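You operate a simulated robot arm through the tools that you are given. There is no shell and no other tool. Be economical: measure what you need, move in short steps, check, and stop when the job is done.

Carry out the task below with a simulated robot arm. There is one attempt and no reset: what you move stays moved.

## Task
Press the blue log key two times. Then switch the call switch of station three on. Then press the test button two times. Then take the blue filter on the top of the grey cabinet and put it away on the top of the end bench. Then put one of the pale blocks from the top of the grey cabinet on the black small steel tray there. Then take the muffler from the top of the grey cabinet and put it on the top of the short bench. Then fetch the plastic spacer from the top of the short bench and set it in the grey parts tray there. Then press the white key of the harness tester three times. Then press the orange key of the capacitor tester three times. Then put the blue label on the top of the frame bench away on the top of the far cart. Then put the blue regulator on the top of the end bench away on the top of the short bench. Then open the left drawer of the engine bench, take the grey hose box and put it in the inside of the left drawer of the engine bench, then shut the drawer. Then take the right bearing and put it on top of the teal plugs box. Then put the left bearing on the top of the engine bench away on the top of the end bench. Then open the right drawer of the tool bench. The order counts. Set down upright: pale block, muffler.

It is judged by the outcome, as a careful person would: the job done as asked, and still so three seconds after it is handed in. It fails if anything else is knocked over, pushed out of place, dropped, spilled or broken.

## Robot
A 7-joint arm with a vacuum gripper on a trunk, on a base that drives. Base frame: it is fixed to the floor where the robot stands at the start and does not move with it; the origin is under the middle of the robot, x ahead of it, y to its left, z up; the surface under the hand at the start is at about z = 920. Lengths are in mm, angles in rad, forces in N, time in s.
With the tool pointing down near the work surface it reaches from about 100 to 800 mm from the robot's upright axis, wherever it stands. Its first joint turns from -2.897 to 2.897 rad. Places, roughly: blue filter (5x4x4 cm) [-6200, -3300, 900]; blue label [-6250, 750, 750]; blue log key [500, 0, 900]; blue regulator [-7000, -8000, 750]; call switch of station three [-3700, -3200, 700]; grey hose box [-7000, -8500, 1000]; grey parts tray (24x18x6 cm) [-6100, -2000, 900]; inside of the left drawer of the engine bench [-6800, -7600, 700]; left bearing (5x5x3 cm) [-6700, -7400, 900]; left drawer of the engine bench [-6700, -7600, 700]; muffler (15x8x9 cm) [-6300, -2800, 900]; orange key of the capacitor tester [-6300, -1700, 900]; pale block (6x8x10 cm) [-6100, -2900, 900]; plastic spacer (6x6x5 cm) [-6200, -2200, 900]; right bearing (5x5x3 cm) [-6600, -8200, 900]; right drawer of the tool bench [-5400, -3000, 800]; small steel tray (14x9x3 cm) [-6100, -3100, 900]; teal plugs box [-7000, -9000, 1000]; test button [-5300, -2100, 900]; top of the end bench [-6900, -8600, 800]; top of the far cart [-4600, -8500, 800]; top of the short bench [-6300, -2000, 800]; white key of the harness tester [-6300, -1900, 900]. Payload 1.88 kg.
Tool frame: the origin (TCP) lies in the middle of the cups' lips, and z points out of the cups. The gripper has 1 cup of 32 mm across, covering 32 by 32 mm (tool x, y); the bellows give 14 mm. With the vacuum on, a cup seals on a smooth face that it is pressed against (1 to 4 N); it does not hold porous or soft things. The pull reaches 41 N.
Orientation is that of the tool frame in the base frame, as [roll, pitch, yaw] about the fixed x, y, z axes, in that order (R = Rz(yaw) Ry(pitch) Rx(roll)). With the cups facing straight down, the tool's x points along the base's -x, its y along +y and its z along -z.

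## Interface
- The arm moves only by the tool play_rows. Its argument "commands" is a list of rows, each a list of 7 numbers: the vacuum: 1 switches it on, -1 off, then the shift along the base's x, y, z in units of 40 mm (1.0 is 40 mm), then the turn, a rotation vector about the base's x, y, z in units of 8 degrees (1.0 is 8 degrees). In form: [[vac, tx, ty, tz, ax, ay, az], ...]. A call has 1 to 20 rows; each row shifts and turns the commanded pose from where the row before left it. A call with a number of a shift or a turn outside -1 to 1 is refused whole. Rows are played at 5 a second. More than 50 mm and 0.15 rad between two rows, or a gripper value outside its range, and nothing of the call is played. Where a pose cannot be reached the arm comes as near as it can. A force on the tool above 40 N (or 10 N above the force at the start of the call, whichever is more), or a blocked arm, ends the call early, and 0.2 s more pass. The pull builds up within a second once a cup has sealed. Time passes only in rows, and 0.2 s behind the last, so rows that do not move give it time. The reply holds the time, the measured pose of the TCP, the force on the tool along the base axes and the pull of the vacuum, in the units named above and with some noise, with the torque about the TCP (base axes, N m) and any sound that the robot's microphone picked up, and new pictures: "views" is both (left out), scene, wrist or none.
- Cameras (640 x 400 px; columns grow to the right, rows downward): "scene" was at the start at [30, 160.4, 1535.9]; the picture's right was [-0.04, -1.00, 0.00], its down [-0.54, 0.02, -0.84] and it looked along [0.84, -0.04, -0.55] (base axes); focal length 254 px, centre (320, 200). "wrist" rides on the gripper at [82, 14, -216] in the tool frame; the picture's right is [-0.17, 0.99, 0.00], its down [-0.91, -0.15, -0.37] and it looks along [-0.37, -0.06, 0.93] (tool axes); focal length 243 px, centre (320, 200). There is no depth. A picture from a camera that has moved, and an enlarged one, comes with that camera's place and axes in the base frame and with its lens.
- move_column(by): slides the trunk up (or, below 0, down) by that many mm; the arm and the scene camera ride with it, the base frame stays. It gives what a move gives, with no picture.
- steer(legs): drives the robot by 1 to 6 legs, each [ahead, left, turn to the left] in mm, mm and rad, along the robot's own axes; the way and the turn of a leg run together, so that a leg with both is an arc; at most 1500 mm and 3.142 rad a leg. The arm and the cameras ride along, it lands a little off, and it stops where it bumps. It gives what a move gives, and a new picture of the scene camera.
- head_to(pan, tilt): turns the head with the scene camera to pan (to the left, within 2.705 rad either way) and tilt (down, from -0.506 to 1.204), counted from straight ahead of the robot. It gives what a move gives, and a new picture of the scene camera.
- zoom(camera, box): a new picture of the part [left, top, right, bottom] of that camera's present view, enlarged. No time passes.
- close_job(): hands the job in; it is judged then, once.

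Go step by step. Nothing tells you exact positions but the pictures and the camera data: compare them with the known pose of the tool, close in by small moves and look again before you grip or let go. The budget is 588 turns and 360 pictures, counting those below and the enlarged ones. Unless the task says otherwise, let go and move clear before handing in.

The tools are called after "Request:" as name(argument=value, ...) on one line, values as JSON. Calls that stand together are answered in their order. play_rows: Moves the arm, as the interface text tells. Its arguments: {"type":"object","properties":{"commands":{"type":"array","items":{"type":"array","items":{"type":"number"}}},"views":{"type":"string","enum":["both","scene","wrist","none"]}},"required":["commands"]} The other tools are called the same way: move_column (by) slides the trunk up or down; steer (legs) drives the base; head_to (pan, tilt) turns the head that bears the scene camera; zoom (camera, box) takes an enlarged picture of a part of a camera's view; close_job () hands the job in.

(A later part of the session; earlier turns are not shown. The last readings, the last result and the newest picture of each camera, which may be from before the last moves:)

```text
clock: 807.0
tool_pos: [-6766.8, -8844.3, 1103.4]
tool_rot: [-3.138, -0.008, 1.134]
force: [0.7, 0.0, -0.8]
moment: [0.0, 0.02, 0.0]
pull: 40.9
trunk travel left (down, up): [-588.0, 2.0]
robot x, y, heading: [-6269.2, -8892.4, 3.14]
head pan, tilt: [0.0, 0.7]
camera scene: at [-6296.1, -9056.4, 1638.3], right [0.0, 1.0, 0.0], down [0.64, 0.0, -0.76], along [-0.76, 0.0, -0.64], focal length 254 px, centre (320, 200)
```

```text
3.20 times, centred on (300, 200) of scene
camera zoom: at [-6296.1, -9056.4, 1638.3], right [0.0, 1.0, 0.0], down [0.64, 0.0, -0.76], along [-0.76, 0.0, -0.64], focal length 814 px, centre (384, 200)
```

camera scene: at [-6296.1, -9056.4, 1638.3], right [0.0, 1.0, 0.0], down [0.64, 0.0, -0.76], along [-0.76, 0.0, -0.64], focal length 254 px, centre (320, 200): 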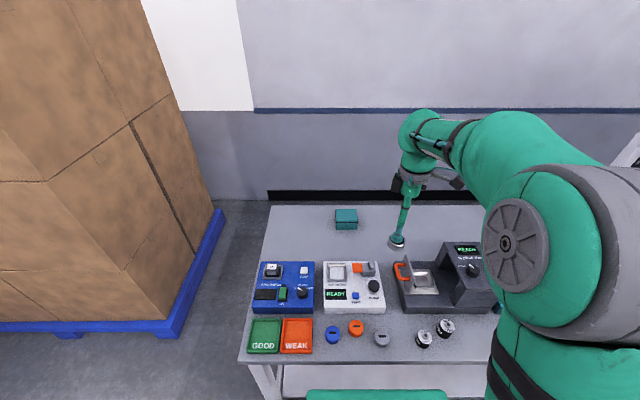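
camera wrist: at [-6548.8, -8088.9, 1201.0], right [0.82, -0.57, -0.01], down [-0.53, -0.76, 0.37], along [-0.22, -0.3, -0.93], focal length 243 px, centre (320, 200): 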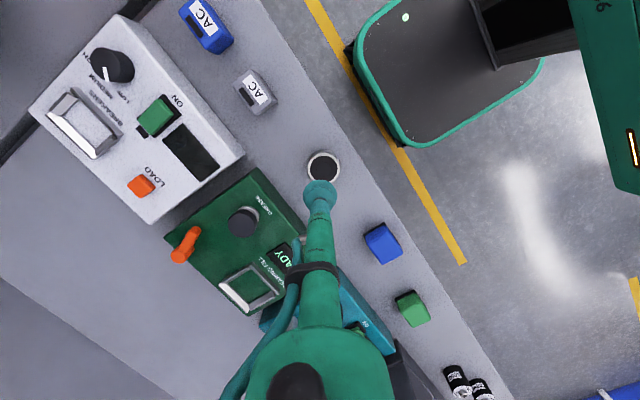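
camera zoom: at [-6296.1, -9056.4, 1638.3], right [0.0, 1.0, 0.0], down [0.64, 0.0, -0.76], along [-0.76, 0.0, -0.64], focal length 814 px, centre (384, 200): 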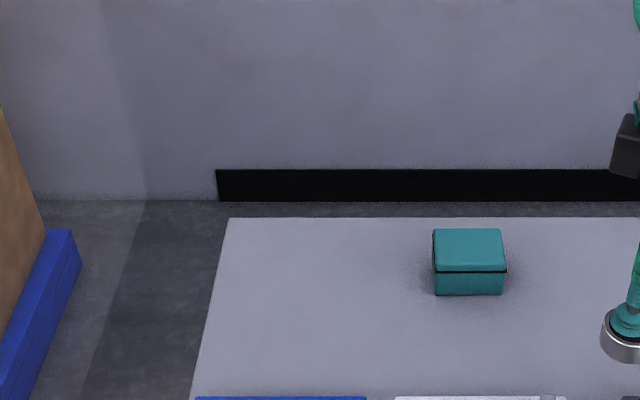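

Teal box top ≈(-7058, -8949, 912). Nudging closer and moving above it.

Request:
steer(legs=[[40, 0, 0]])

Request:
play_rows(commands=[[1, -0.9, -0.375, 0, 0, 0, 0], [1, -0.9, -0.375, 0, 0, 0, 0], [1, -0.9, -0.375, 0, 0, 0, 0], [1, -0.9, -0.375, 0, 0, 0, 0], [1, -0.9, -0.375, 0, 0, 0, 0], [1, -0.9, -0.375, 0, 0, 0, 0], [1, -0.9, -0.375, -0.3, 0, 0, 0], [1, 0, 0, -0.8, 0, 0, 0], [1, 0, 0, 0, 0, 0, 0]])

```text
clock: 807.9
tool_pos: [-6805.4, -8843.0, 1102.3]
tool_rot: [-3.136, -0.008, 1.135]
force: [-0.4, -0.7, -1.3]
moment: [0.0, 0.01, -0.01]
pull: 40.7
trunk travel left (down, up): [-588.0, 2.0]
robot x, y, heading: [-6310.4, -8892.8, 3.138]
head pan, tilt: [0.0, 0.7]
camera scene: at [-6335.8, -9056.4, 1638.3], right [0.0, 1.0, 0.0], down [0.64, 0.0, -0.76], along [-0.76, 0.0, -0.64], focal length 254 px, centre (320, 200)
```

scene: 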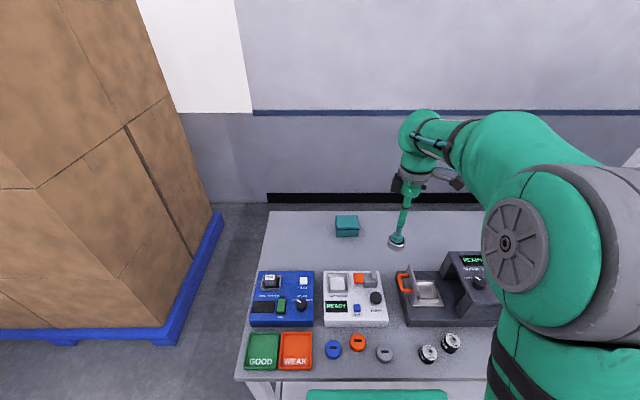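

```text
clock: 809.9
tool_pos: [-7058.9, -8947.1, 1057.9]
tool_rot: [-3.135, -0.007, 1.134]
force: [1.0, 0.5, 0.0]
moment: [0.0, 0.03, -0.03]
pull: 40.8
trunk travel left (down, up): [-588.0, 2.0]
robot x, y, heading: [-6310.0, -8890.2, 3.138]
head pan, tilt: [0.0, 0.7]
camera scene: at [-6335.1, -9056.3, 1638.3], right [0.0, 1.0, 0.0], down [0.64, 0.0, -0.77], along [-0.77, 0.0, -0.64], focal length 254 px, centre (320, 200)
camera wrist: at [-7010.1, -8880.4, 1275.1], right [0.82, -0.57, -0.01], down [-0.53, -0.77, 0.37], along [-0.22, -0.3, -0.93], focal length 243 px, centre (320, 200)
```

scene: 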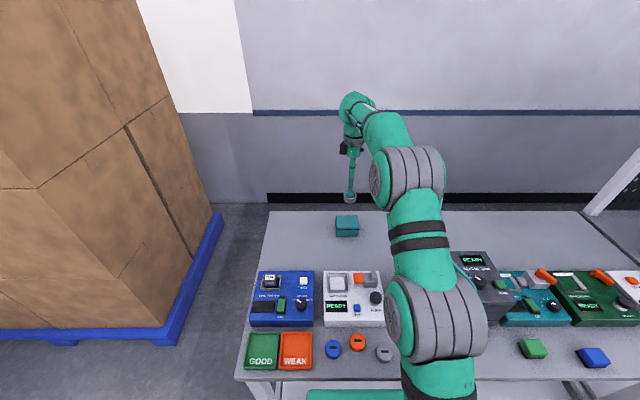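
wrist: 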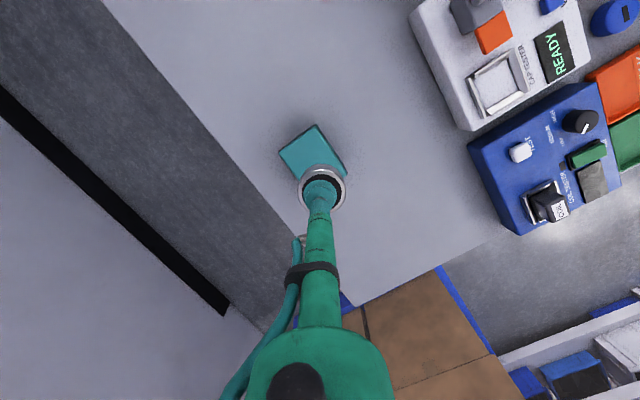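

Request:
play_rows(commands=[[1, -0.25, 0, -0.8, 0, 0, 0], [1, 0, 0, -0.8, 0, 0, 0], [1, 0, 0, 0, 0, 0, 0]], views="wrist")

Request:
zoom(camera="wrist", box=[240, 100, 400, 240])

Request:
zoom(camera="scene", box=[300, 180, 400, 250])

```text
clock: 810.7
tool_pos: [-7068.0, -8948.4, 995.3]
tool_rot: [-3.136, -0.008, 1.135]
force: [0.3, -0.1, -1.0]
moment: [-0.01, 0.02, 0.02]
pull: 40.5
trunk travel left (down, up): [-588.0, 2.0]
robot x, y, heading: [-6310.5, -8893.6, 3.139]
head pan, tilt: [0.0, 0.7]
camera wrist: at [-7020.4, -8881.8, 1211.8], right [0.82, -0.57, -0.01], down [-0.52, -0.77, 0.37], along [-0.21, -0.3, -0.93], focal length 243 px, centre (320, 200)
```

wrist: 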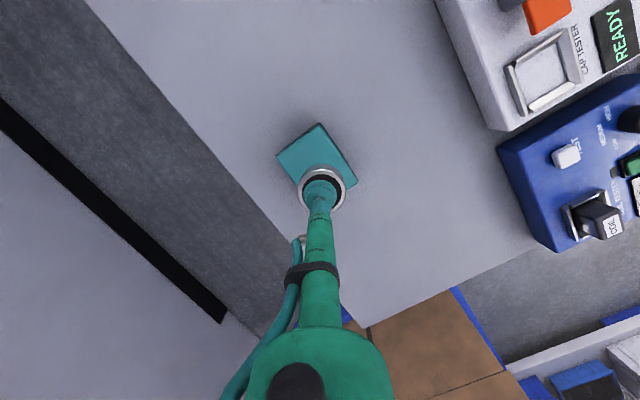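

```text
2.86 times, centred on (320, 170) of wrist
camera zoom: at [-7020.4, -8881.8, 1211.8], right [0.82, -0.57, -0.01], down [-0.52, -0.77, 0.37], along [-0.21, -0.3, -0.93], focal length 693 px, centre (320, 286)
```

zoom: 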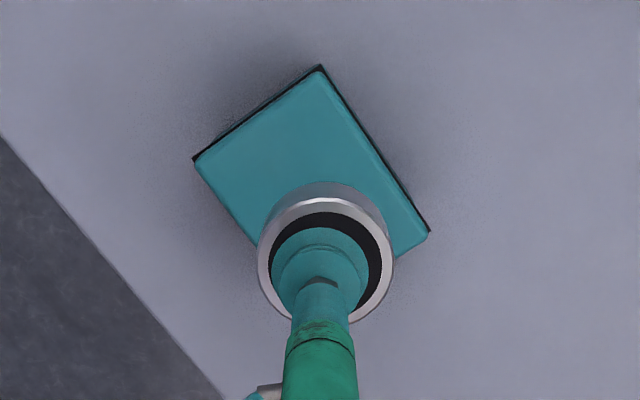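

```text
5.71 times, centred on (350, 215) of scene
camera zoom: at [-6335.3, -9056.4, 1638.3], right [0.0, 1.0, 0.0], down [0.64, 0.0, -0.76], along [-0.76, 0.0, -0.64], focal length 1453 px, centre (149, 114)
```

zoom: 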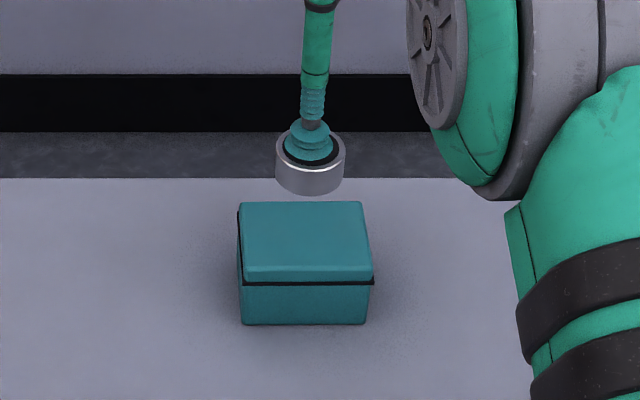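

Box centre ≈(-7064, -8943). Lowering the bearing onto it.

Request:
play_rows(commands=[[1, 0.08, 0.13, -0.5, 0, 0, 0], [1, 0, 0, -0.4, 0, 0, 0], [1, 0, 0, 0, 0, 0, 0]], views="none")

Request:
zoom(camera="scene", box=[300, 180, 400, 250])

Request:
play_rows(commands=[[1, 0, 0, -0.12, 0, 0, 0], [1, 0, 0, 0, 0, 0, 0]], views="none")

```text
clock: 811.5
tool_pos: [-7064.6, -8944.0, 960.0]
tool_rot: [-3.136, -0.008, 1.135]
force: [0.1, 0.3, -1.2]
moment: [0.0, 0.0, 0.01]
pull: 41.1
trunk travel left (down, up): [-588.0, 2.0]
robot x, y, heading: [-6311.5, -8894.1, 3.142]
head pan, tilt: [0.0, 0.7]
```

```text
5.71 times, centred on (350, 215) of scene
camera zoom: at [-6335.4, -9056.4, 1638.3], right [0.0, 1.0, 0.0], down [0.64, 0.0, -0.76], along [-0.76, 0.0, -0.64], focal length 1453 px, centre (149, 114)
```

zoom: 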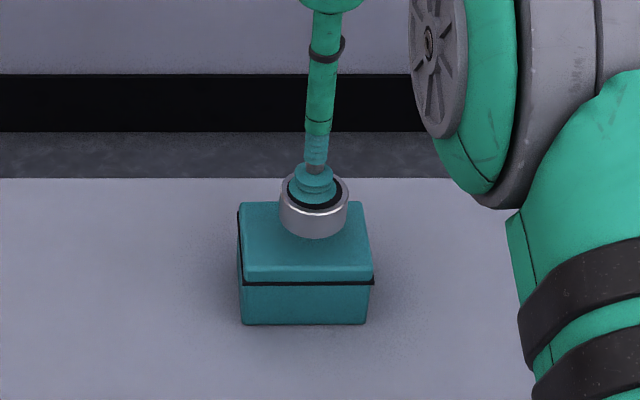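

```text
clock: 812.1
tool_pos: [-7064.0, -8943.4, 955.2]
tool_rot: [-3.135, -0.006, 1.134]
force: [-0.3, -0.7, -0.8]
moment: [0.02, 0.01, 0.03]
pull: 40.9
trunk travel left (down, up): [-588.0, 2.0]
robot x, y, heading: [-6312.0, -8890.9, 3.139]
head pan, tilt: [0.0, 0.7]
```

Request:
play_rows(commands=[[1, 0, -0.1, -0.1, 0, 0, 0], [1, 0, 0, 0, 0, 0, 0]], views="none")

Request:
play_rows(commands=[[1, 0, 0, -0.1, 0, 0, 0], [1, 0, 0, 0, 0, 0, 0]], views="none")

Request:
play_rows(commands=[[1, 0, 0, -0.08, 0, 0, 0], [1, 0, 0, 0, 0, 0, 0]], views="none")

```text
clock: 812.7
tool_pos: [-7064.0, -8947.9, 950.2]
tool_rot: [-3.136, -0.006, 1.135]
force: [-0.3, -0.5, -0.5]
moment: [0.0, 0.01, -0.04]
pull: 40.8
trunk travel left (down, up): [-588.0, 2.0]
robot x, y, heading: [-6309.7, -8893.4, 3.139]
head pan, tilt: [0.0, 0.7]
```

```text
clock: 813.3
tool_pos: [-7065.0, -8947.5, 946.8]
tool_rot: [-3.137, -0.007, 1.134]
force: [0.2, -0.2, -0.9]
moment: [0.01, 0.02, 0.0]
pull: 40.8
trunk travel left (down, up): [-588.0, 2.0]
robot x, y, heading: [-6310.2, -8893.9, 3.142]
head pan, tilt: [0.0, 0.7]
```

```text
clock: 813.9
tool_pos: [-7066.4, -8948.5, 943.6]
tool_rot: [-3.136, -0.009, 1.135]
force: [-0.4, 0.3, -1.9]
moment: [0.0, -0.02, 0.0]
pull: 40.7
trunk travel left (down, up): [-588.0, 2.0]
robot x, y, heading: [-6313.9, -8892.3, 3.139]
head pan, tilt: [0.0, 0.7]
```

Request:
play_rows(commands=[[1, 0, 0, -0.08, 0, 0, 0], [1, 0, 0, 0, 0, 0, 0]], views="none")

Request:
play_rows(commands=[[1, 0, 0, -0.08, 0, 0, 0], [1, 0, 0, 0, 0, 0, 0]], views="none")

Request:
zoom(camera="scene", box=[300, 180, 400, 250])

```text
clock: 814.5
tool_pos: [-7065.2, -8948.0, 940.4]
tool_rot: [-3.136, -0.007, 1.134]
force: [0.0, -0.4, -0.7]
moment: [-0.04, 0.0, -0.02]
pull: 40.7
trunk travel left (down, up): [-588.0, 2.0]
robot x, y, heading: [-6310.7, -8896.9, 3.137]
head pan, tilt: [0.0, 0.7]
```

```text
clock: 815.1
tool_pos: [-7063.8, -8947.3, 936.9]
tool_rot: [-3.137, -0.007, 1.136]
force: [-0.4, -0.6, -0.9]
moment: [-0.01, -0.02, -0.02]
pull: 40.6
trunk travel left (down, up): [-588.0, 2.0]
robot x, y, heading: [-6306.2, -8895.9, 3.137]
head pan, tilt: [0.0, 0.7]
```

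```text
5.71 times, centred on (350, 215) of scene
camera zoom: at [-6335.3, -9056.4, 1638.3], right [0.0, 1.0, 0.0], down [0.64, 0.0, -0.76], along [-0.76, 0.0, -0.64], focal length 1453 px, centre (149, 114)
```

zoom: 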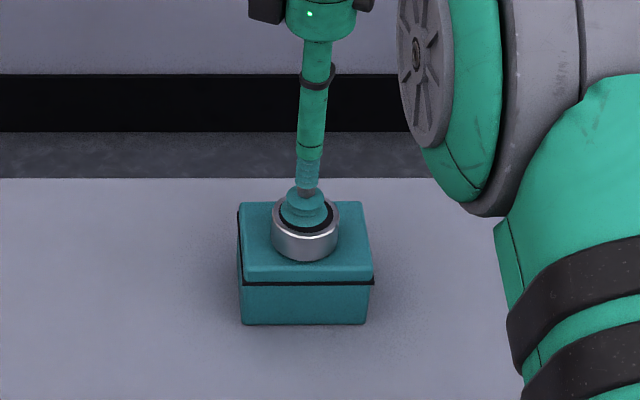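

Request:
play_rows(commands=[[1, -0.12, 0, -0.08, 0, 0, 0], [1, 0, 0, 0, 0, 0, 0]], views="none")

Request:
play_rows(commands=[[1, 0, 0, -0.08, 0, 0, 0], [1, 0, 0, 0, 0, 0, 0]], views="none")

Request:
play_rows(commands=[[1, 0, 0, -0.08, 0, 0, 0], [1, 0, 0, 0, 0, 0, 0]], views="none")

```text
clock: 815.7
tool_pos: [-7069.2, -8947.8, 934.2]
tool_rot: [-3.135, -0.007, 1.134]
force: [0.8, -0.2, 2.7]
moment: [-0.06, -0.04, 0.02]
pull: 40.7
trunk travel left (down, up): [-588.0, 2.0]
robot x, y, heading: [-6314.2, -8892.3, 3.139]
head pan, tilt: [0.0, 0.7]
```

```text
clock: 816.3
tool_pos: [-7069.8, -8949.4, 934.3]
tool_rot: [-3.132, -0.003, 1.135]
force: [-2.0, -3.0, 14.7]
moment: [-0.13, -0.13, -0.02]
pull: 40.8
trunk travel left (down, up): [-588.0, 2.0]
robot x, y, heading: [-6311.8, -8894.4, 3.143]
head pan, tilt: [0.0, 0.7]
```

```text
clock: 816.9
tool_pos: [-7070.1, -8947.4, 930.8]
tool_rot: [-3.132, -0.004, 1.135]
force: [-3.2, -3.0, 26.6]
moment: [-0.13, -0.13, -0.01]
pull: 40.8
trunk travel left (down, up): [-588.0, 2.0]
robot x, y, heading: [-6312.2, -8894.4, 3.142]
head pan, tilt: [0.0, 0.7]
```

Contact. Easing up, releasing and lifting.

Request:
play_rows(commands=[[1, 0, 0, 0.12, 0, 0, 0], [-1, 0, 0, 0, 0, 0, 0], [-1, 0, 0, 0, 0, 0, 0], [-1, 0, 0, 0, 0, 0, 0], [-1, 0, 0, 0.3, 0, 0, 0], [-1, 0, 0, 1, 0, 0, 0], [-1, 0, 0, 1, 0, 0, 0], [-1, 0, 0, 1, 0, 0, 0], [-1, 0.9, 0.3, 0.3, 0, 0, 0], [-1, 0.9, 0.3, 0, 0, 0, 0], [-1, 0.9, 0.3, 0, 0, 0, 0], [-1, 0.9, 0.3, 0, 0, 0, 0], [-1, 0.9, 0.3, 0, 0, 0, 0], [-1, 0.9, 0.3, 0, 0, 0, 0]], views="scene")

Request:
zoom(camera="scene", box=[300, 180, 400, 250])

```text
clock: 819.9
tool_pos: [-6851.6, -8874.9, 1074.7]
tool_rot: [-3.134, -0.005, 1.134]
force: [-0.2, -0.1, 0.2]
moment: [-0.01, -0.01, -0.02]
pull: 0.1
trunk travel left (down, up): [-588.0, 2.0]
robot x, y, heading: [-6310.9, -8892.8, 3.143]
head pan, tilt: [0.0, 0.7]
camera scene: at [-6334.9, -9056.3, 1638.3], right [0.0, 1.0, 0.0], down [0.64, 0.0, -0.77], along [-0.77, 0.0, -0.64], focal length 254 px, centre (320, 200)
```

scene: 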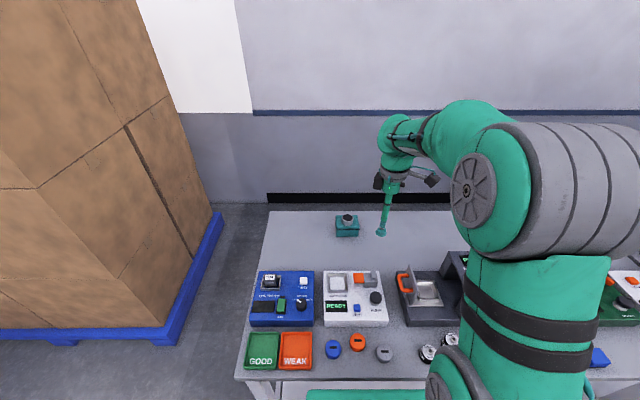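

```text
5.71 times, centred on (350, 215) of scene
camera zoom: at [-6334.9, -9056.3, 1638.3], right [0.0, 1.0, 0.0], down [0.64, 0.0, -0.77], along [-0.77, 0.0, -0.64], focal length 1453 px, centre (149, 114)
```

zoom: 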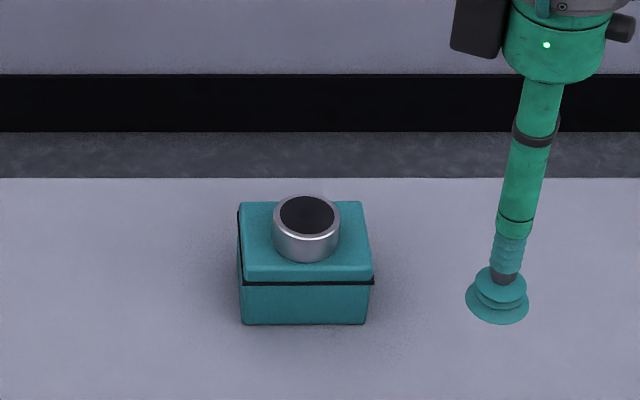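

The bearing sits on the teal box. Now the left bearing at ≈(-6671, -7400) on the engine bench.

Request:
steer(legs=[[-240, 0, 0], [0, -750, 0], [0, -740, 0]])

Request:
zoom(camera="scene", box=[340, 180, 520, 300])

```text
clock: 827.5
tool_pos: [-6619.0, -7700.5, 1073.7]
tool_rot: [3.138, 0.01, 1.145]
force: [1.9, -3.4, 0.0]
moment: [0.07, -0.01, -0.05]
pull: 0.1
trunk travel left (down, up): [-588.0, 2.0]
robot x, y, heading: [-6075.5, -7701.1, -3.129]
head pan, tilt: [0.0, 0.7]
stopped in leg 3: the force on the tool passed its limit at 96 N (the readings are from after the stop); the commanded pose is now the measured one
camera scene: at [-6098.7, -7866.3, 1638.3], right [-0.01, 1.0, 0.0], down [0.64, 0.01, -0.76], along [-0.76, -0.01, -0.64], focal length 254 px, centre (320, 200)
```

scene: 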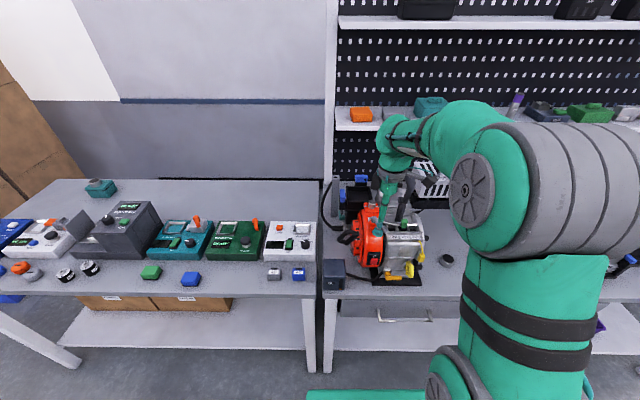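

```text
3.33 times, centred on (430, 240) of scene
camera zoom: at [-6098.7, -7866.3, 1638.3], right [-0.01, 1.0, 0.0], down [0.64, 0.01, -0.76], along [-0.76, -0.01, -0.64], focal length 848 px, centre (-47, 67)
```

zoom: 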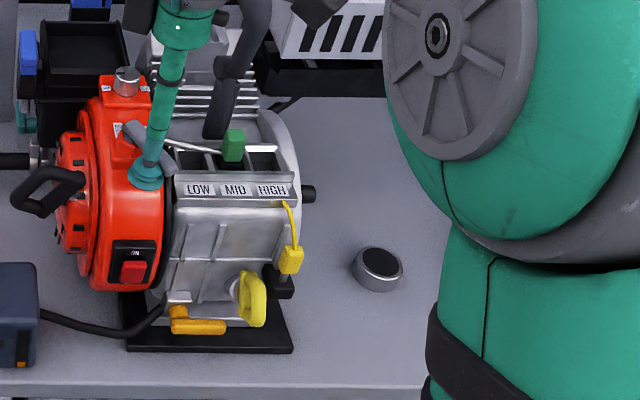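

The tool struck the engine while strafing at that height. Backing away at once, lifting, and checking the engine.

Request:
steer(legs=[[0, 90, 0]])

Request:
play_rows(commands=[[-1, 0.3, 0, 0.9, 0, 0, 0], [-1, 0.3, 0, 0.9, 0, 0, 0], [-1, 0.3, 0, 0.9, 0, 0, 0], [-1, 0.3, 0, 0.9, 0, 0, 0], [-1, 0, 0, 0, 0, 0, 0]], views="scene")

Request:
zoom(camera="scene", box=[330, 130, 530, 300])

```text
clock: 828.6
tool_pos: [-6617.3, -7792.8, 1073.1]
tool_rot: [3.138, 0.011, 1.146]
force: [0.0, -0.4, -0.6]
moment: [0.01, 0.0, 0.01]
pull: 0.1
trunk travel left (down, up): [-588.0, 2.0]
robot x, y, heading: [-6076.8, -7796.3, -3.129]
head pan, tilt: [0.0, 0.7]
camera scene: at [-6097.3, -7956.9, 1638.3], right [-0.01, 1.0, 0.0], down [0.64, 0.01, -0.76], along [-0.76, -0.01, -0.64], focal length 254 px, centre (320, 200)
```

scene: 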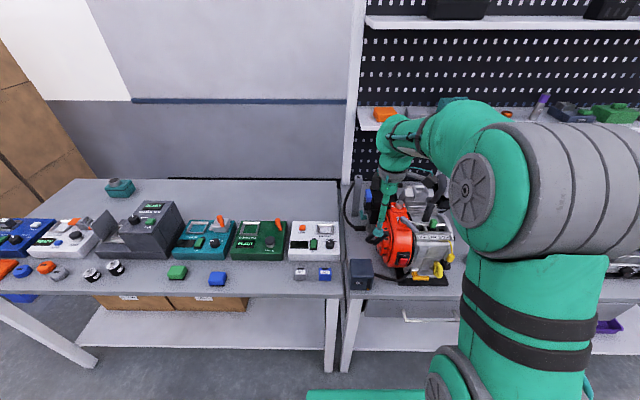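

```text
clock: 829.8
tool_pos: [-6569.0, -7791.3, 1216.6]
tool_rot: [3.141, 0.011, 1.145]
force: [0.8, -0.3, 0.3]
moment: [-0.04, -0.02, -0.01]
pull: 0.0
trunk travel left (down, up): [-588.0, 2.0]
robot x, y, heading: [-6074.8, -7793.7, -3.127]
head pan, tilt: [0.0, 0.7]
camera scene: at [-6097.2, -7956.5, 1638.3], right [-0.01, 1.0, 0.0], down [0.64, 0.01, -0.77], along [-0.76, -0.01, -0.64], focal length 254 px, centre (320, 200)
```

scene: 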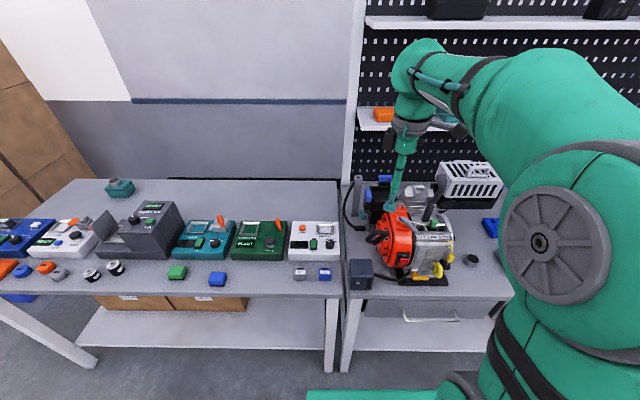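

```text
2.35 times, centred on (430, 215) of scene
camera zoom: at [-6097.2, -7956.5, 1638.3], right [-0.01, 1.0, 0.0], down [0.64, 0.01, -0.77], along [-0.76, -0.01, -0.64], focal length 598 px, centre (61, 165)
```

zoom: 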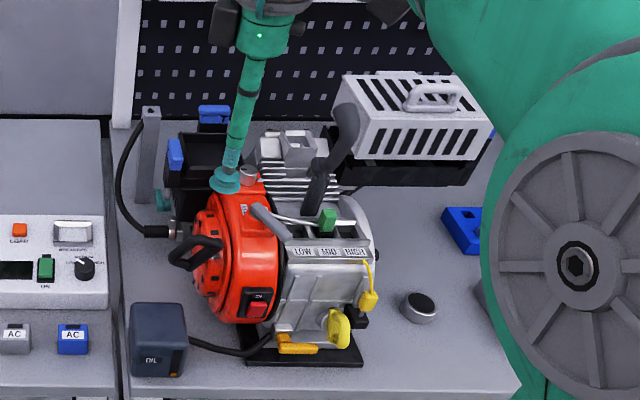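

The engine's base hasn't shifted. I'll back the base so the tool is clear of the bench, strafe past the engine, then approach the left bearing.

Request:
steer(legs=[[-180, 0, -0.014], [0, -390, 0]])

Request:
zoom(camera="scene", box=[300, 150, 480, 270])

```text
clock: 833.3
tool_pos: [-6390.4, -7404.0, 1216.4]
tool_rot: [3.141, 0.012, 1.134]
force: [0.2, 0.1, -0.1]
moment: [-0.01, -0.01, -0.01]
pull: 0.0
trunk travel left (down, up): [-588.0, 2.0]
robot x, y, heading: [-5897.9, -7413.7, -3.143]
head pan, tilt: [0.0, 0.7]
camera scene: at [-5919.6, -7574.7, 1638.4], right [0.0, 1.0, 0.0], down [0.64, 0.0, -0.76], along [-0.76, 0.0, -0.64], focal length 254 px, centre (320, 200)
```

scene: 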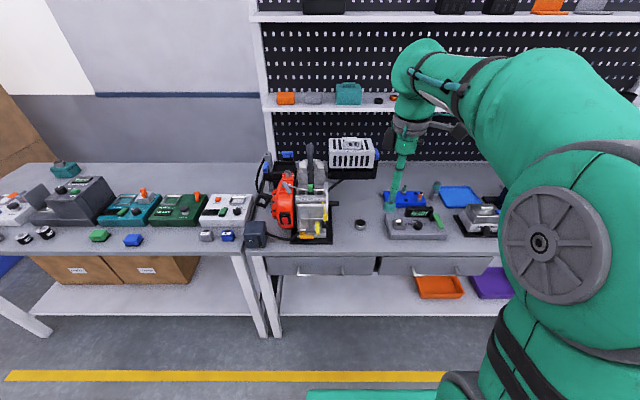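

```text
3.33 times, centred on (390, 210) of scene
camera zoom: at [-5919.6, -7574.7, 1638.4], right [0.0, 1.0, 0.0], down [0.64, 0.0, -0.76], along [-0.76, 0.0, -0.64], focal length 848 px, centre (87, 167)
```

zoom: 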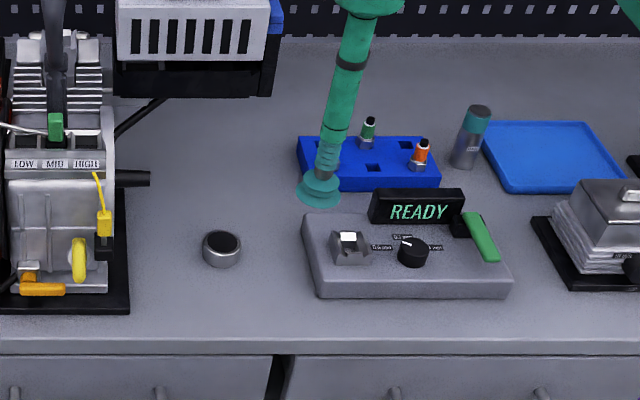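

Left bearing ≈(-6677, -7403). Approaching.

Request:
steer(legs=[[220, 0, 0]])

Request:
play_rows(commands=[[-1, -0.8, 0, -0.5, 0, 0, 0], [-1, -0.8, 0, -0.8, 0, 0, 0], [-1, 0, 0, -1, 0, 0, 0], [-1, 0, 0, -1, 0, 0, 0], [-1, 0, 0, -1, 0, 0, 0], [-1, 0, 0, -1, 0, 0, 0], [-1, 0, 0, 0, 0, 0, 0]], views="wrist")

Request:
zoom(camera="wrist", box=[240, 90, 400, 230])

```text
clock: 835.0
tool_pos: [-6606.4, -7404.1, 1216.1]
tool_rot: [3.14, 0.01, 1.132]
force: [-0.6, -0.2, -0.1]
moment: [0.0, -0.02, -0.02]
pull: 0.0
trunk travel left (down, up): [-588.0, 2.0]
robot x, y, heading: [-6109.1, -7415.0, -3.139]
head pan, tilt: [0.0, 0.7]
camera scene: at [-6137.0, -7575.3, 1638.3], right [0.0, 1.0, 0.0], down [0.64, 0.0, -0.76], along [-0.76, 0.0, -0.64], focal length 254 px, centre (320, 200)
```

scene: 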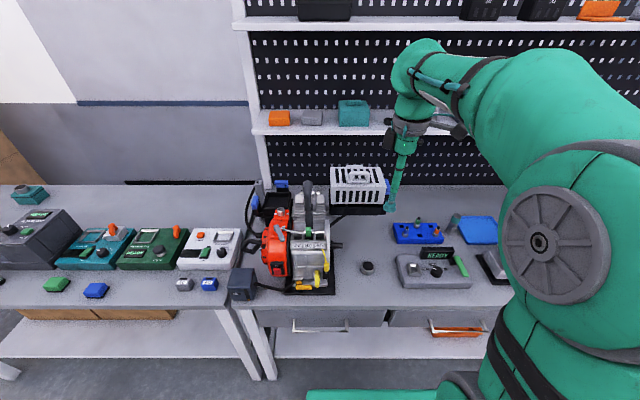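

```text
clock: 836.6
tool_pos: [-6671.7, -7404.2, 1004.5]
tool_rot: [3.141, 0.011, 1.132]
force: [0.2, -0.2, -0.6]
moment: [0.0, -0.01, -0.01]
pull: 0.0
trunk travel left (down, up): [-588.0, 2.0]
robot x, y, heading: [-6116.3, -7412.9, -3.144]
head pan, tilt: [0.0, 0.7]
camera wrist: at [-6624.8, -7334.1, 1219.0], right [0.82, -0.57, 0.0], down [-0.53, -0.76, 0.38], along [-0.22, -0.32, -0.92], focal length 243 px, centre (320, 200)
```

wrist: 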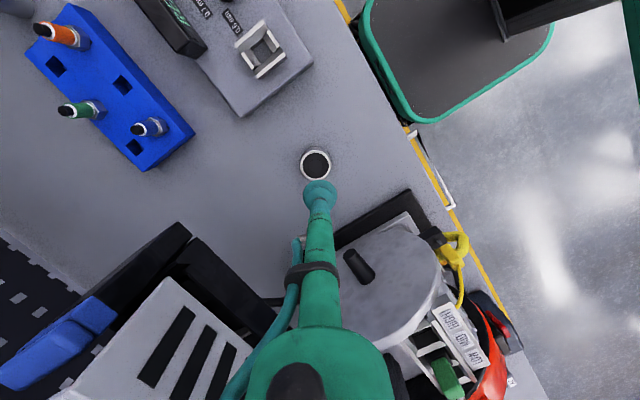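

```text
2.86 times, centred on (320, 160) of wrist
camera zoom: at [-6624.8, -7334.1, 1219.0], right [0.82, -0.57, 0.0], down [-0.53, -0.76, 0.38], along [-0.22, -0.32, -0.92], focal length 693 px, centre (320, 314)
```

zoom: 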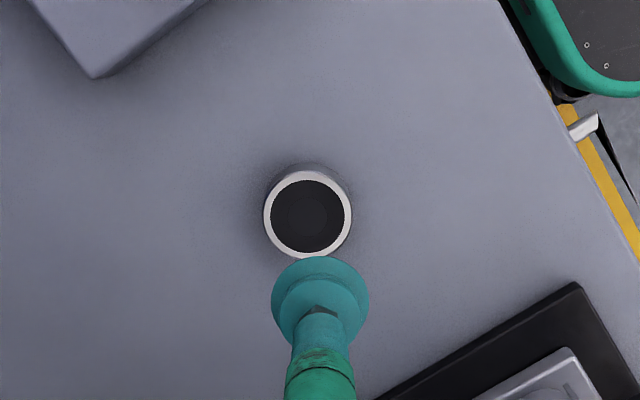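

Request:
play_rows(commands=[[1, -0.22, -0.03, -1, 0, 0, 0], [1, 0, 0, -1, 0, 0, 0], [1, 0, 0, -0.8, 0, 0, 0], [1, 0, 0, 0, 0, 0, 0]], views="none")

Request:
play_rows(commands=[[1, 0, 0, -0.12, 0, 0, 0], [1, 0, 0, 0, 0, 0, 0]], views="none")

Request:
play_rows(commands=[[1, 0, 0, -0.12, 0, 0, 0], [1, 0, 0, 0, 0, 0, 0]], views="none")

```text
clock: 837.6
tool_pos: [-6679.7, -7406.7, 892.1]
tool_rot: [-3.141, 0.011, 1.131]
force: [-0.6, -0.5, -0.8]
moment: [0.0, 0.02, -0.02]
pull: 0.0
trunk travel left (down, up): [-588.0, 2.0]
robot x, y, heading: [-6111.8, -7412.4, -3.144]
head pan, tilt: [0.0, 0.7]
```

```text
clock: 838.2
tool_pos: [-6679.8, -7405.5, 888.0]
tool_rot: [3.141, 0.01, 1.133]
force: [0.0, -0.6, -0.4]
moment: [-0.01, -0.03, 0.02]
pull: 0.1
trunk travel left (down, up): [-588.0, 2.0]
robot x, y, heading: [-6110.9, -7411.7, -3.14]
head pan, tilt: [0.0, 0.7]
```

```text
clock: 838.8
tool_pos: [-6680.2, -7404.9, 882.3]
tool_rot: [3.138, 0.01, 1.133]
force: [-0.1, -0.7, 0.5]
moment: [0.01, 0.02, 0.02]
pull: 0.1
trunk travel left (down, up): [-588.0, 2.0]
robot x, y, heading: [-6112.1, -7413.7, -3.141]
head pan, tilt: [0.0, 0.7]
```

Request:
play_rows(commands=[[1, 0, 0, -0.12, 0, 0, 0], [1, 0, 0, 0, 0, 0, 0]], views="none")

Request:
play_rows(commands=[[1, 0, 0, -0.1, 0, 0, 0], [1, 0, 0, 0, 0, 0, 0]], views="none")

```text
clock: 839.4
tool_pos: [-6679.4, -7405.0, 878.0]
tool_rot: [3.139, 0.011, 1.132]
force: [0.4, 0.0, 0.3]
moment: [0.02, 0.05, 0.01]
pull: 40.5
trunk travel left (down, up): [-588.0, 2.0]
robot x, y, heading: [-6110.3, -7409.5, -3.137]
head pan, tilt: [0.0, 0.7]
```

```text
clock: 840.0
tool_pos: [-6680.6, -7405.5, 874.2]
tool_rot: [3.138, 0.011, 1.133]
force: [0.4, -0.5, 4.3]
moment: [0.08, -0.05, -0.03]
pull: 40.2
trunk travel left (down, up): [-588.0, 2.0]
robot x, y, heading: [-6111.7, -7413.6, -3.137]
head pan, tilt: [0.0, 0.7]
```

Sealed. Lifting high, backing clear of the engine, and going to the end bench; I'll set it where the right bearing was.

Request:
play_rows(commands=[[1, 0, 0, 0.5, 0, 0, 0], [1, 0, 0, 1, 0, 0, 0], [1, 0, 0, 1, 0, 0, 0], [1, 0, 0, 1, 0, 0, 0], [1, 0, 0, 1, 0, 0, 0], [1, 0, 0, 1, 0, 0, 0], [1, 0, 0, 1, 0, 0, 0], [1, 0, 0, 1, 0, 0, 0], [1, 0.5, 0, 0.8, 0, 0, 0], [1, 0.8, 0, 0, 0, 0, 0]], views="none")

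Request:
steer(legs=[[-240, 0, 0], [0, 800, 0], [215, 0, 0]])

```text
clock: 842.2
tool_pos: [-6626.7, -7405.9, 1207.0]
tool_rot: [3.14, 0.01, 1.132]
force: [0.8, -0.2, -0.8]
moment: [0.03, 0.0, 0.01]
pull: 40.5
trunk travel left (down, up): [-588.0, 2.0]
robot x, y, heading: [-6110.2, -7412.2, -3.141]
head pan, tilt: [0.0, 0.7]
```

```text
clock: 849.1
tool_pos: [-6592.4, -8203.5, 1205.6]
tool_rot: [3.139, 0.01, 1.149]
force: [1.4, 0.0, -0.6]
moment: [-0.02, 0.02, 0.0]
pull: 40.5
trunk travel left (down, up): [-588.0, 2.0]
robot x, y, heading: [-6072.7, -8199.9, -3.119]
head pan, tilt: [0.0, 0.7]
camera scene: at [-6098.3, -8364.9, 1638.3], right [-0.02, 1.0, 0.0], down [0.64, 0.01, -0.76], along [-0.76, -0.01, -0.64], focal length 254 px, centre (320, 200)
```

scene: 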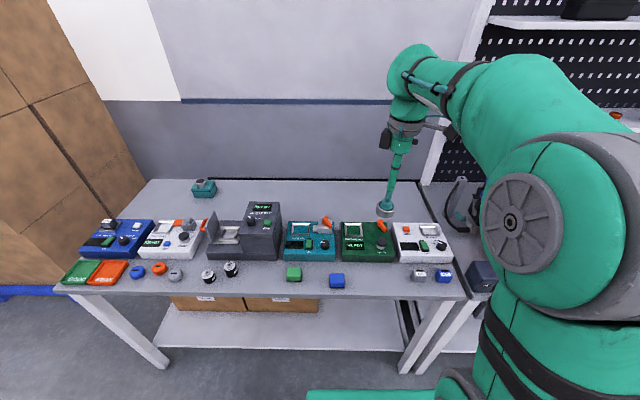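

Request:
play_rows(commands=[[1, 0.02, 0.9, -0.3, 0, 0, 0], [1, 0, 0, -1, 0, 0, 0], [1, 0, 0, -1, 0, 0, 0], [1, 0, 0, -1, 0, 0, 0], [1, 0, 0, -1, 0, 0, 0], [1, 0, 0, -1, 0, 0, 0], [1, 0, 0, -1, 0, 0, 0], [1, 0, 0, 0, 0, 0, 0]], views="wrist")

```text
clock: 850.9
tool_pos: [-6588.8, -8168.7, 952.7]
tool_rot: [3.139, 0.01, 1.15]
force: [0.0, -0.6, -1.4]
moment: [0.02, 0.07, 0.0]
pull: 41.0
trunk travel left (down, up): [-588.0, 2.0]
robot x, y, heading: [-6076.8, -8200.0, -3.124]
head pan, tilt: [0.0, 0.7]
camera wrist: at [-6542.6, -8096.1, 1167.0], right [0.83, -0.55, 0.0], down [-0.51, -0.77, 0.38], along [-0.21, -0.32, -0.92], focal length 243 px, centre (320, 200)
```

wrist: 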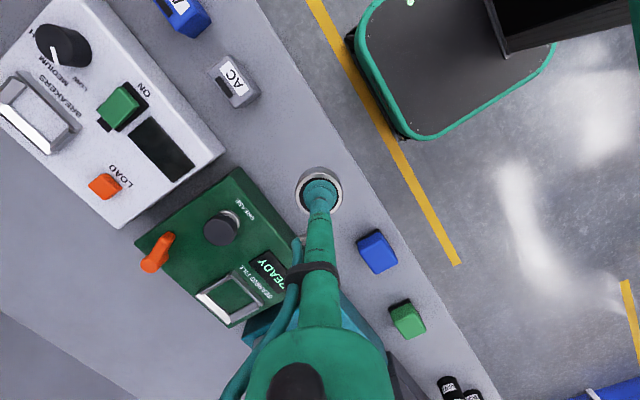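

Request:
play_rows(commands=[[1, -0.35, 0, -0.8, 0, 0, 0], [1, 0, 0, -0.7, 0, 0, 0], [1, 0, 0, 0, 0, 0, 0]], views="none")

Request:
play_rows(commands=[[1, 0, 0, -0.12, 0, 0, 0], [1, 0, 0, 0, 0, 0, 0]], views="none")

Request:
play_rows(commands=[[1, 0, 0, -0.1, 0, 0, 0], [1, 0, 0, 0, 0, 0, 0]], views="none")

Request:
play_rows(commands=[[1, 0, 0, -0.1, 0, 0, 0], [1, 0, 0, 0, 0, 0, 0]], views="none")

```text
clock: 851.7
tool_pos: [-6603.6, -8169.4, 893.1]
tool_rot: [3.139, 0.01, 1.149]
force: [0.4, -0.5, -2.1]
moment: [-0.03, -0.01, -0.01]
pull: 40.7
trunk travel left (down, up): [-588.0, 2.0]
robot x, y, heading: [-6078.5, -8199.5, -3.121]
head pan, tilt: [0.0, 0.7]
```

```text
clock: 852.3
tool_pos: [-6604.7, -8167.9, 888.2]
tool_rot: [3.139, 0.01, 1.148]
force: [0.7, 0.5, -1.2]
moment: [0.0, -0.01, 0.01]
pull: 40.5
trunk travel left (down, up): [-588.0, 2.0]
robot x, y, heading: [-6076.7, -8200.8, -3.125]
head pan, tilt: [0.0, 0.7]
```

```text
clock: 852.9
tool_pos: [-6603.6, -8167.7, 885.5]
tool_rot: [3.139, 0.011, 1.15]
force: [0.8, 0.1, -0.9]
moment: [0.02, -0.01, 0.0]
pull: 40.8
trunk travel left (down, up): [-588.0, 2.0]
robot x, y, heading: [-6076.2, -8202.1, -3.124]
head pan, tilt: [0.0, 0.7]
```

```text
clock: 853.5
tool_pos: [-6604.0, -8167.4, 882.2]
tool_rot: [3.14, 0.01, 1.15]
force: [-0.3, 0.4, -0.2]
moment: [0.0, 0.02, -0.01]
pull: 40.8
trunk travel left (down, up): [-588.0, 2.0]
robot x, y, heading: [-6075.0, -8200.6, -3.126]
head pan, tilt: [0.0, 0.7]
```

Request:
play_rows(commands=[[1, 0, 0, -0.1, 0, 0, 0], [1, 0, 0, 0, 0, 0, 0]], views="none")

Request:
play_rows(commands=[[1, 0, 0, -0.08, 0, 0, 0], [1, 0, 0, 0, 0, 0, 0]], views="none")

```text
clock: 854.1
tool_pos: [-6604.3, -8167.6, 877.6]
tool_rot: [3.14, 0.011, 1.148]
force: [-0.9, -0.3, -0.4]
moment: [0.03, 0.0, 0.01]
pull: 41.0
trunk travel left (down, up): [-588.0, 2.0]
robot x, y, heading: [-6077.7, -8201.3, -3.124]
head pan, tilt: [0.0, 0.7]
```

```text
clock: 854.7
tool_pos: [-6604.5, -8167.4, 874.4]
tool_rot: [3.14, 0.009, 1.148]
force: [1.1, -0.8, 1.4]
moment: [0.03, -0.01, -0.04]
pull: 40.8
trunk travel left (down, up): [-588.0, 2.0]
robot x, y, heading: [-6075.3, -8200.0, -3.123]
head pan, tilt: [0.0, 0.7]
```

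Touching. Releasing and lifting.

Request:
play_rows(commands=[[1, 0, 0, -0.04, 0, 0, 0], [-1, 0, 0, 0, 0, 0, 0], [-1, 0, 0, 0, 0, 0, 0], [-1, 0, 0, 0, 0, 0, 0], [-1, 0, 0, 0.3, 0, 0, 0], [-1, 0, 0, 1, 0, 0, 0], [-1, 0, 0, 1, 0, 0, 0], [-1, 0, 0, 1, 0, 0, 0], [-1, 0, 0, 1, 0, 0, 0], [-1, 0, 0, 1, 0, 0, 0], [-1, 0, 0, 1, 0, 0, 0], [-1, 0, 0, 1, 0, 0, 0]], views="scene")

Request:
zoom(camera="scene", box=[260, 200, 480, 320])

```text
clock: 857.3
tool_pos: [-6604.4, -8168.4, 1163.4]
tool_rot: [3.137, 0.008, 1.149]
force: [-0.5, 0.3, 0.4]
moment: [-0.01, 0.0, 0.01]
pull: 0.1
trunk travel left (down, up): [-588.0, 2.0]
robot x, y, heading: [-6077.0, -8199.6, -3.126]
head pan, tilt: [0.0, 0.7]
camera scene: at [-6097.9, -8364.9, 1638.3], right [-0.02, 1.0, 0.0], down [0.64, 0.01, -0.76], along [-0.76, -0.01, -0.64], focal length 254 px, centre (320, 200)
```

scene: 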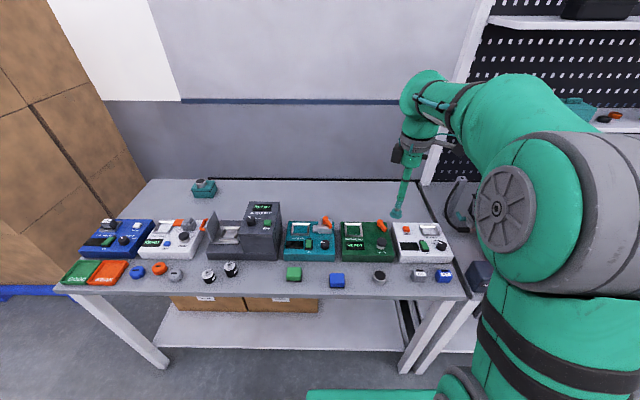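

```text
2.91 times, centred on (370, 260) of scene
camera zoom: at [-6097.9, -8364.9, 1638.3], right [-0.02, 1.0, 0.0], down [0.64, 0.01, -0.76], along [-0.76, -0.01, -0.64], focal length 740 px, centre (174, 26)
```

zoom: 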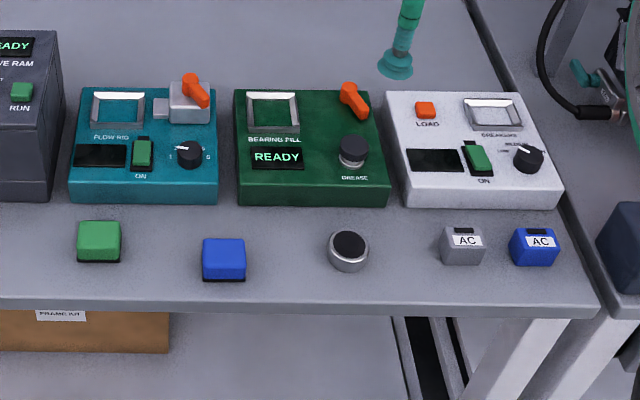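

All placed. Last: the right drawer of the tool bench, on the main-aisle side; I'll go round by the back aisle and the north end.

Request:
steer(legs=[[-130, 0, 0], [0, 0, -1.586], [1400, 0, 0], [1400, 0, 0]])

```text
clock: 875.5
tool_pos: [-6073.4, -4878.2, 1163.0]
tool_rot: [3.141, 0.011, -0.374]
force: [0.1, 0.1, 0.4]
moment: [0.01, 0.0, 0.02]
pull: 0.1
trunk travel left (down, up): [-588.0, 2.0]
robot x, y, heading: [-6080.3, -5409.1, 1.635]
head pan, tilt: [0.0, 0.7]
camera scene: at [-6245.2, -5391.4, 1638.3], right [1.0, 0.07, 0.0], down [0.04, -0.64, -0.76], along [-0.05, 0.76, -0.64], focal length 254 px, centre (320, 200)
```

scene: 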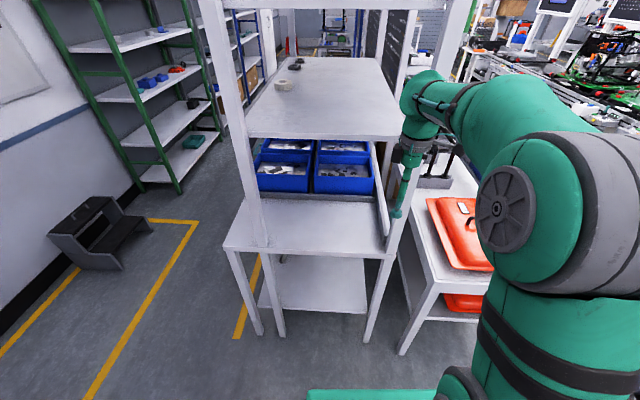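

Request:
steer(legs=[[-120, 0, -0.065], [0, 1130, 0], [1490, 0, 0], [1490, 0, 0]])

```text
clock: 895.8
tool_pos: [-7174.8, -2070.1, 1162.4]
tool_rot: [3.14, 0.011, -0.44]
force: [-0.5, -0.2, -0.7]
moment: [-0.02, 0.03, -0.03]
pull: 0.0
trunk travel left (down, up): [-588.0, 2.0]
robot x, y, heading: [-7213.0, -2595.3, 1.571]
head pan, tilt: [0.0, 0.7]
camera scene: at [-7380.0, -2571.0, 1638.3], right [1.0, 0.0, 0.0], down [0.0, -0.64, -0.76], along [0.0, 0.76, -0.64], focal length 254 px, centre (320, 200)
```

scene: 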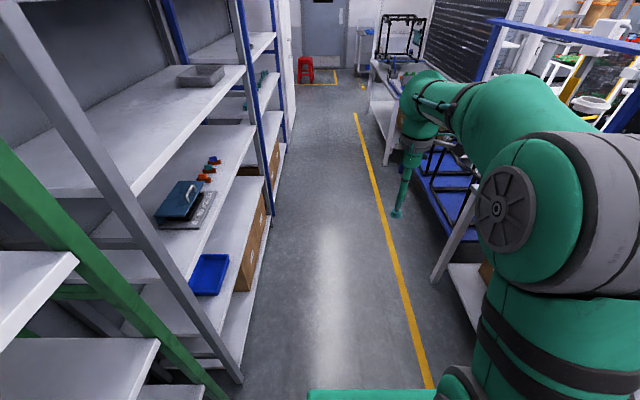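

Request:
steer(legs=[[1480, 0, 0], [1480, 0, 0], [1480, 0, 0]])

```text
clock: 917.3
tool_pos: [-7225.2, 2442.2, 1162.2]
tool_rot: [3.14, 0.011, -0.403]
force: [-1.3, 0.0, 0.5]
moment: [-0.01, -0.02, -0.02]
pull: 0.1
trunk travel left (down, up): [-588.0, 2.0]
robot x, y, heading: [-7249.3, 1914.4, 1.604]
head pan, tilt: [0.0, 0.7]
camera scene: at [-7412.5, 1933.0, 1638.3], right [1.0, 0.04, 0.0], down [0.02, -0.64, -0.76], along [-0.03, 0.76, -0.64], focal length 254 px, centre (320, 200)
```

scene: 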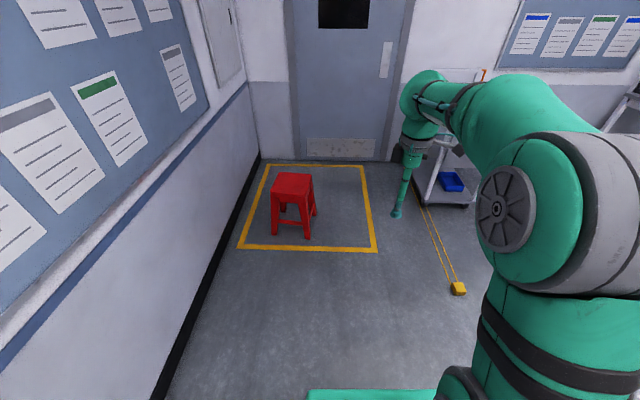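

Request:
steer(legs=[[380, 0, 0], [0, 0, -1.604], [1400, 0, 0], [1350, 0, 0], [0, 0, -1.57]])

```text
clock: 940.5
tool_pos: [-4541.0, 1808.0, 1163.3]
tool_rot: [3.139, 0.011, 2.687]
force: [0.2, -0.3, 0.0]
moment: [-0.02, 0.0, -0.01]
pull: 0.0
trunk travel left (down, up): [-588.0, 2.0]
robot x, y, heading: [-4489.1, 2334.0, -1.591]
head pan, tilt: [0.0, 0.7]
camera scene: at [-4327.0, 2307.1, 1638.3], right [-1.0, 0.02, 0.0], down [0.01, 0.64, -0.76], along [-0.01, -0.76, -0.64], focal length 254 px, centre (320, 200)
```

scene: 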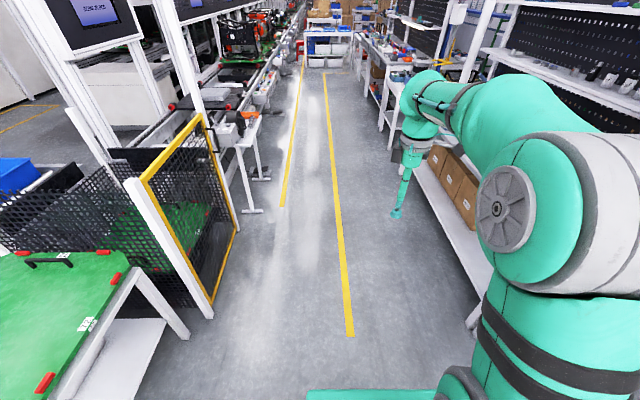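

Request:
steer(legs=[[1480, 0, 0.02], [1480, 0, 0], [1480, 0, 0]])

```text
clock: 961.5
tool_pos: [-4452.0, -2596.3, 1164.3]
tool_rot: [3.139, 0.011, 2.707]
force: [0.5, -0.1, 0.2]
moment: [-0.01, -0.02, 0.06]
pull: 0.0
trunk travel left (down, up): [-588.0, 2.0]
robot x, y, heading: [-4414.6, -2066.1, -1.564]
head pan, tilt: [0.0, 0.7]
camera scene: at [-4249.0, -2091.8, 1638.3], right [-1.0, -0.01, 0.0], down [0.0, 0.64, -0.76], along [0.01, -0.76, -0.64], focal length 254 px, centre (320, 200)
```

scene: 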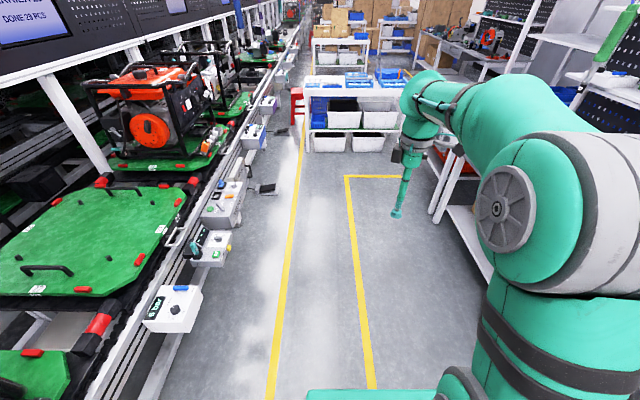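

Request:
steer(legs=[[900, 0, 0], [0, 0, -1.577]])

Request:
zoom(camera="scene", box=[200, 170, 480, 330])

```text
clock: 970.1
tool_pos: [-4933.6, -2935.1, 1163.3]
tool_rot: [3.139, 0.01, 1.143]
force: [0.0, -0.4, 0.8]
moment: [-0.03, -0.01, -0.02]
pull: 0.1
trunk travel left (down, up): [-588.0, 2.0]
robot x, y, heading: [-4404.9, -2971.5, -3.131]
head pan, tilt: [0.0, 0.7]
camera scene: at [-4427.9, -3134.5, 1638.3], right [-0.01, 1.0, 0.0], down [0.64, 0.01, -0.76], along [-0.76, -0.01, -0.64], focal length 254 px, centre (320, 200)
```

scene: 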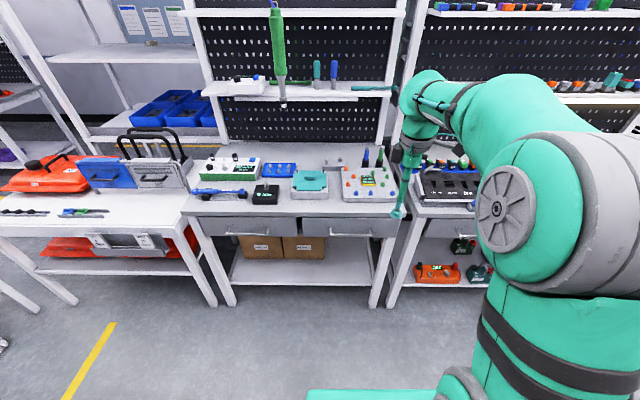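

```text
2.29 times, centred on (340, 250) of scene
camera zoom: at [-4427.9, -3134.5, 1638.3], right [-0.01, 1.0, 0.0], down [0.64, 0.01, -0.76], along [-0.76, -0.01, -0.64], focal length 581 px, centre (274, 86)
```

zoom: 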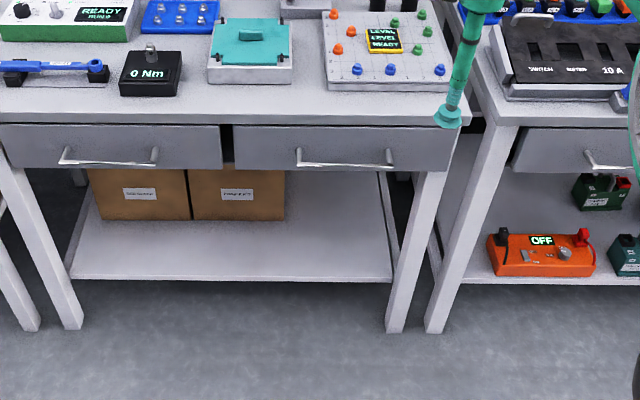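

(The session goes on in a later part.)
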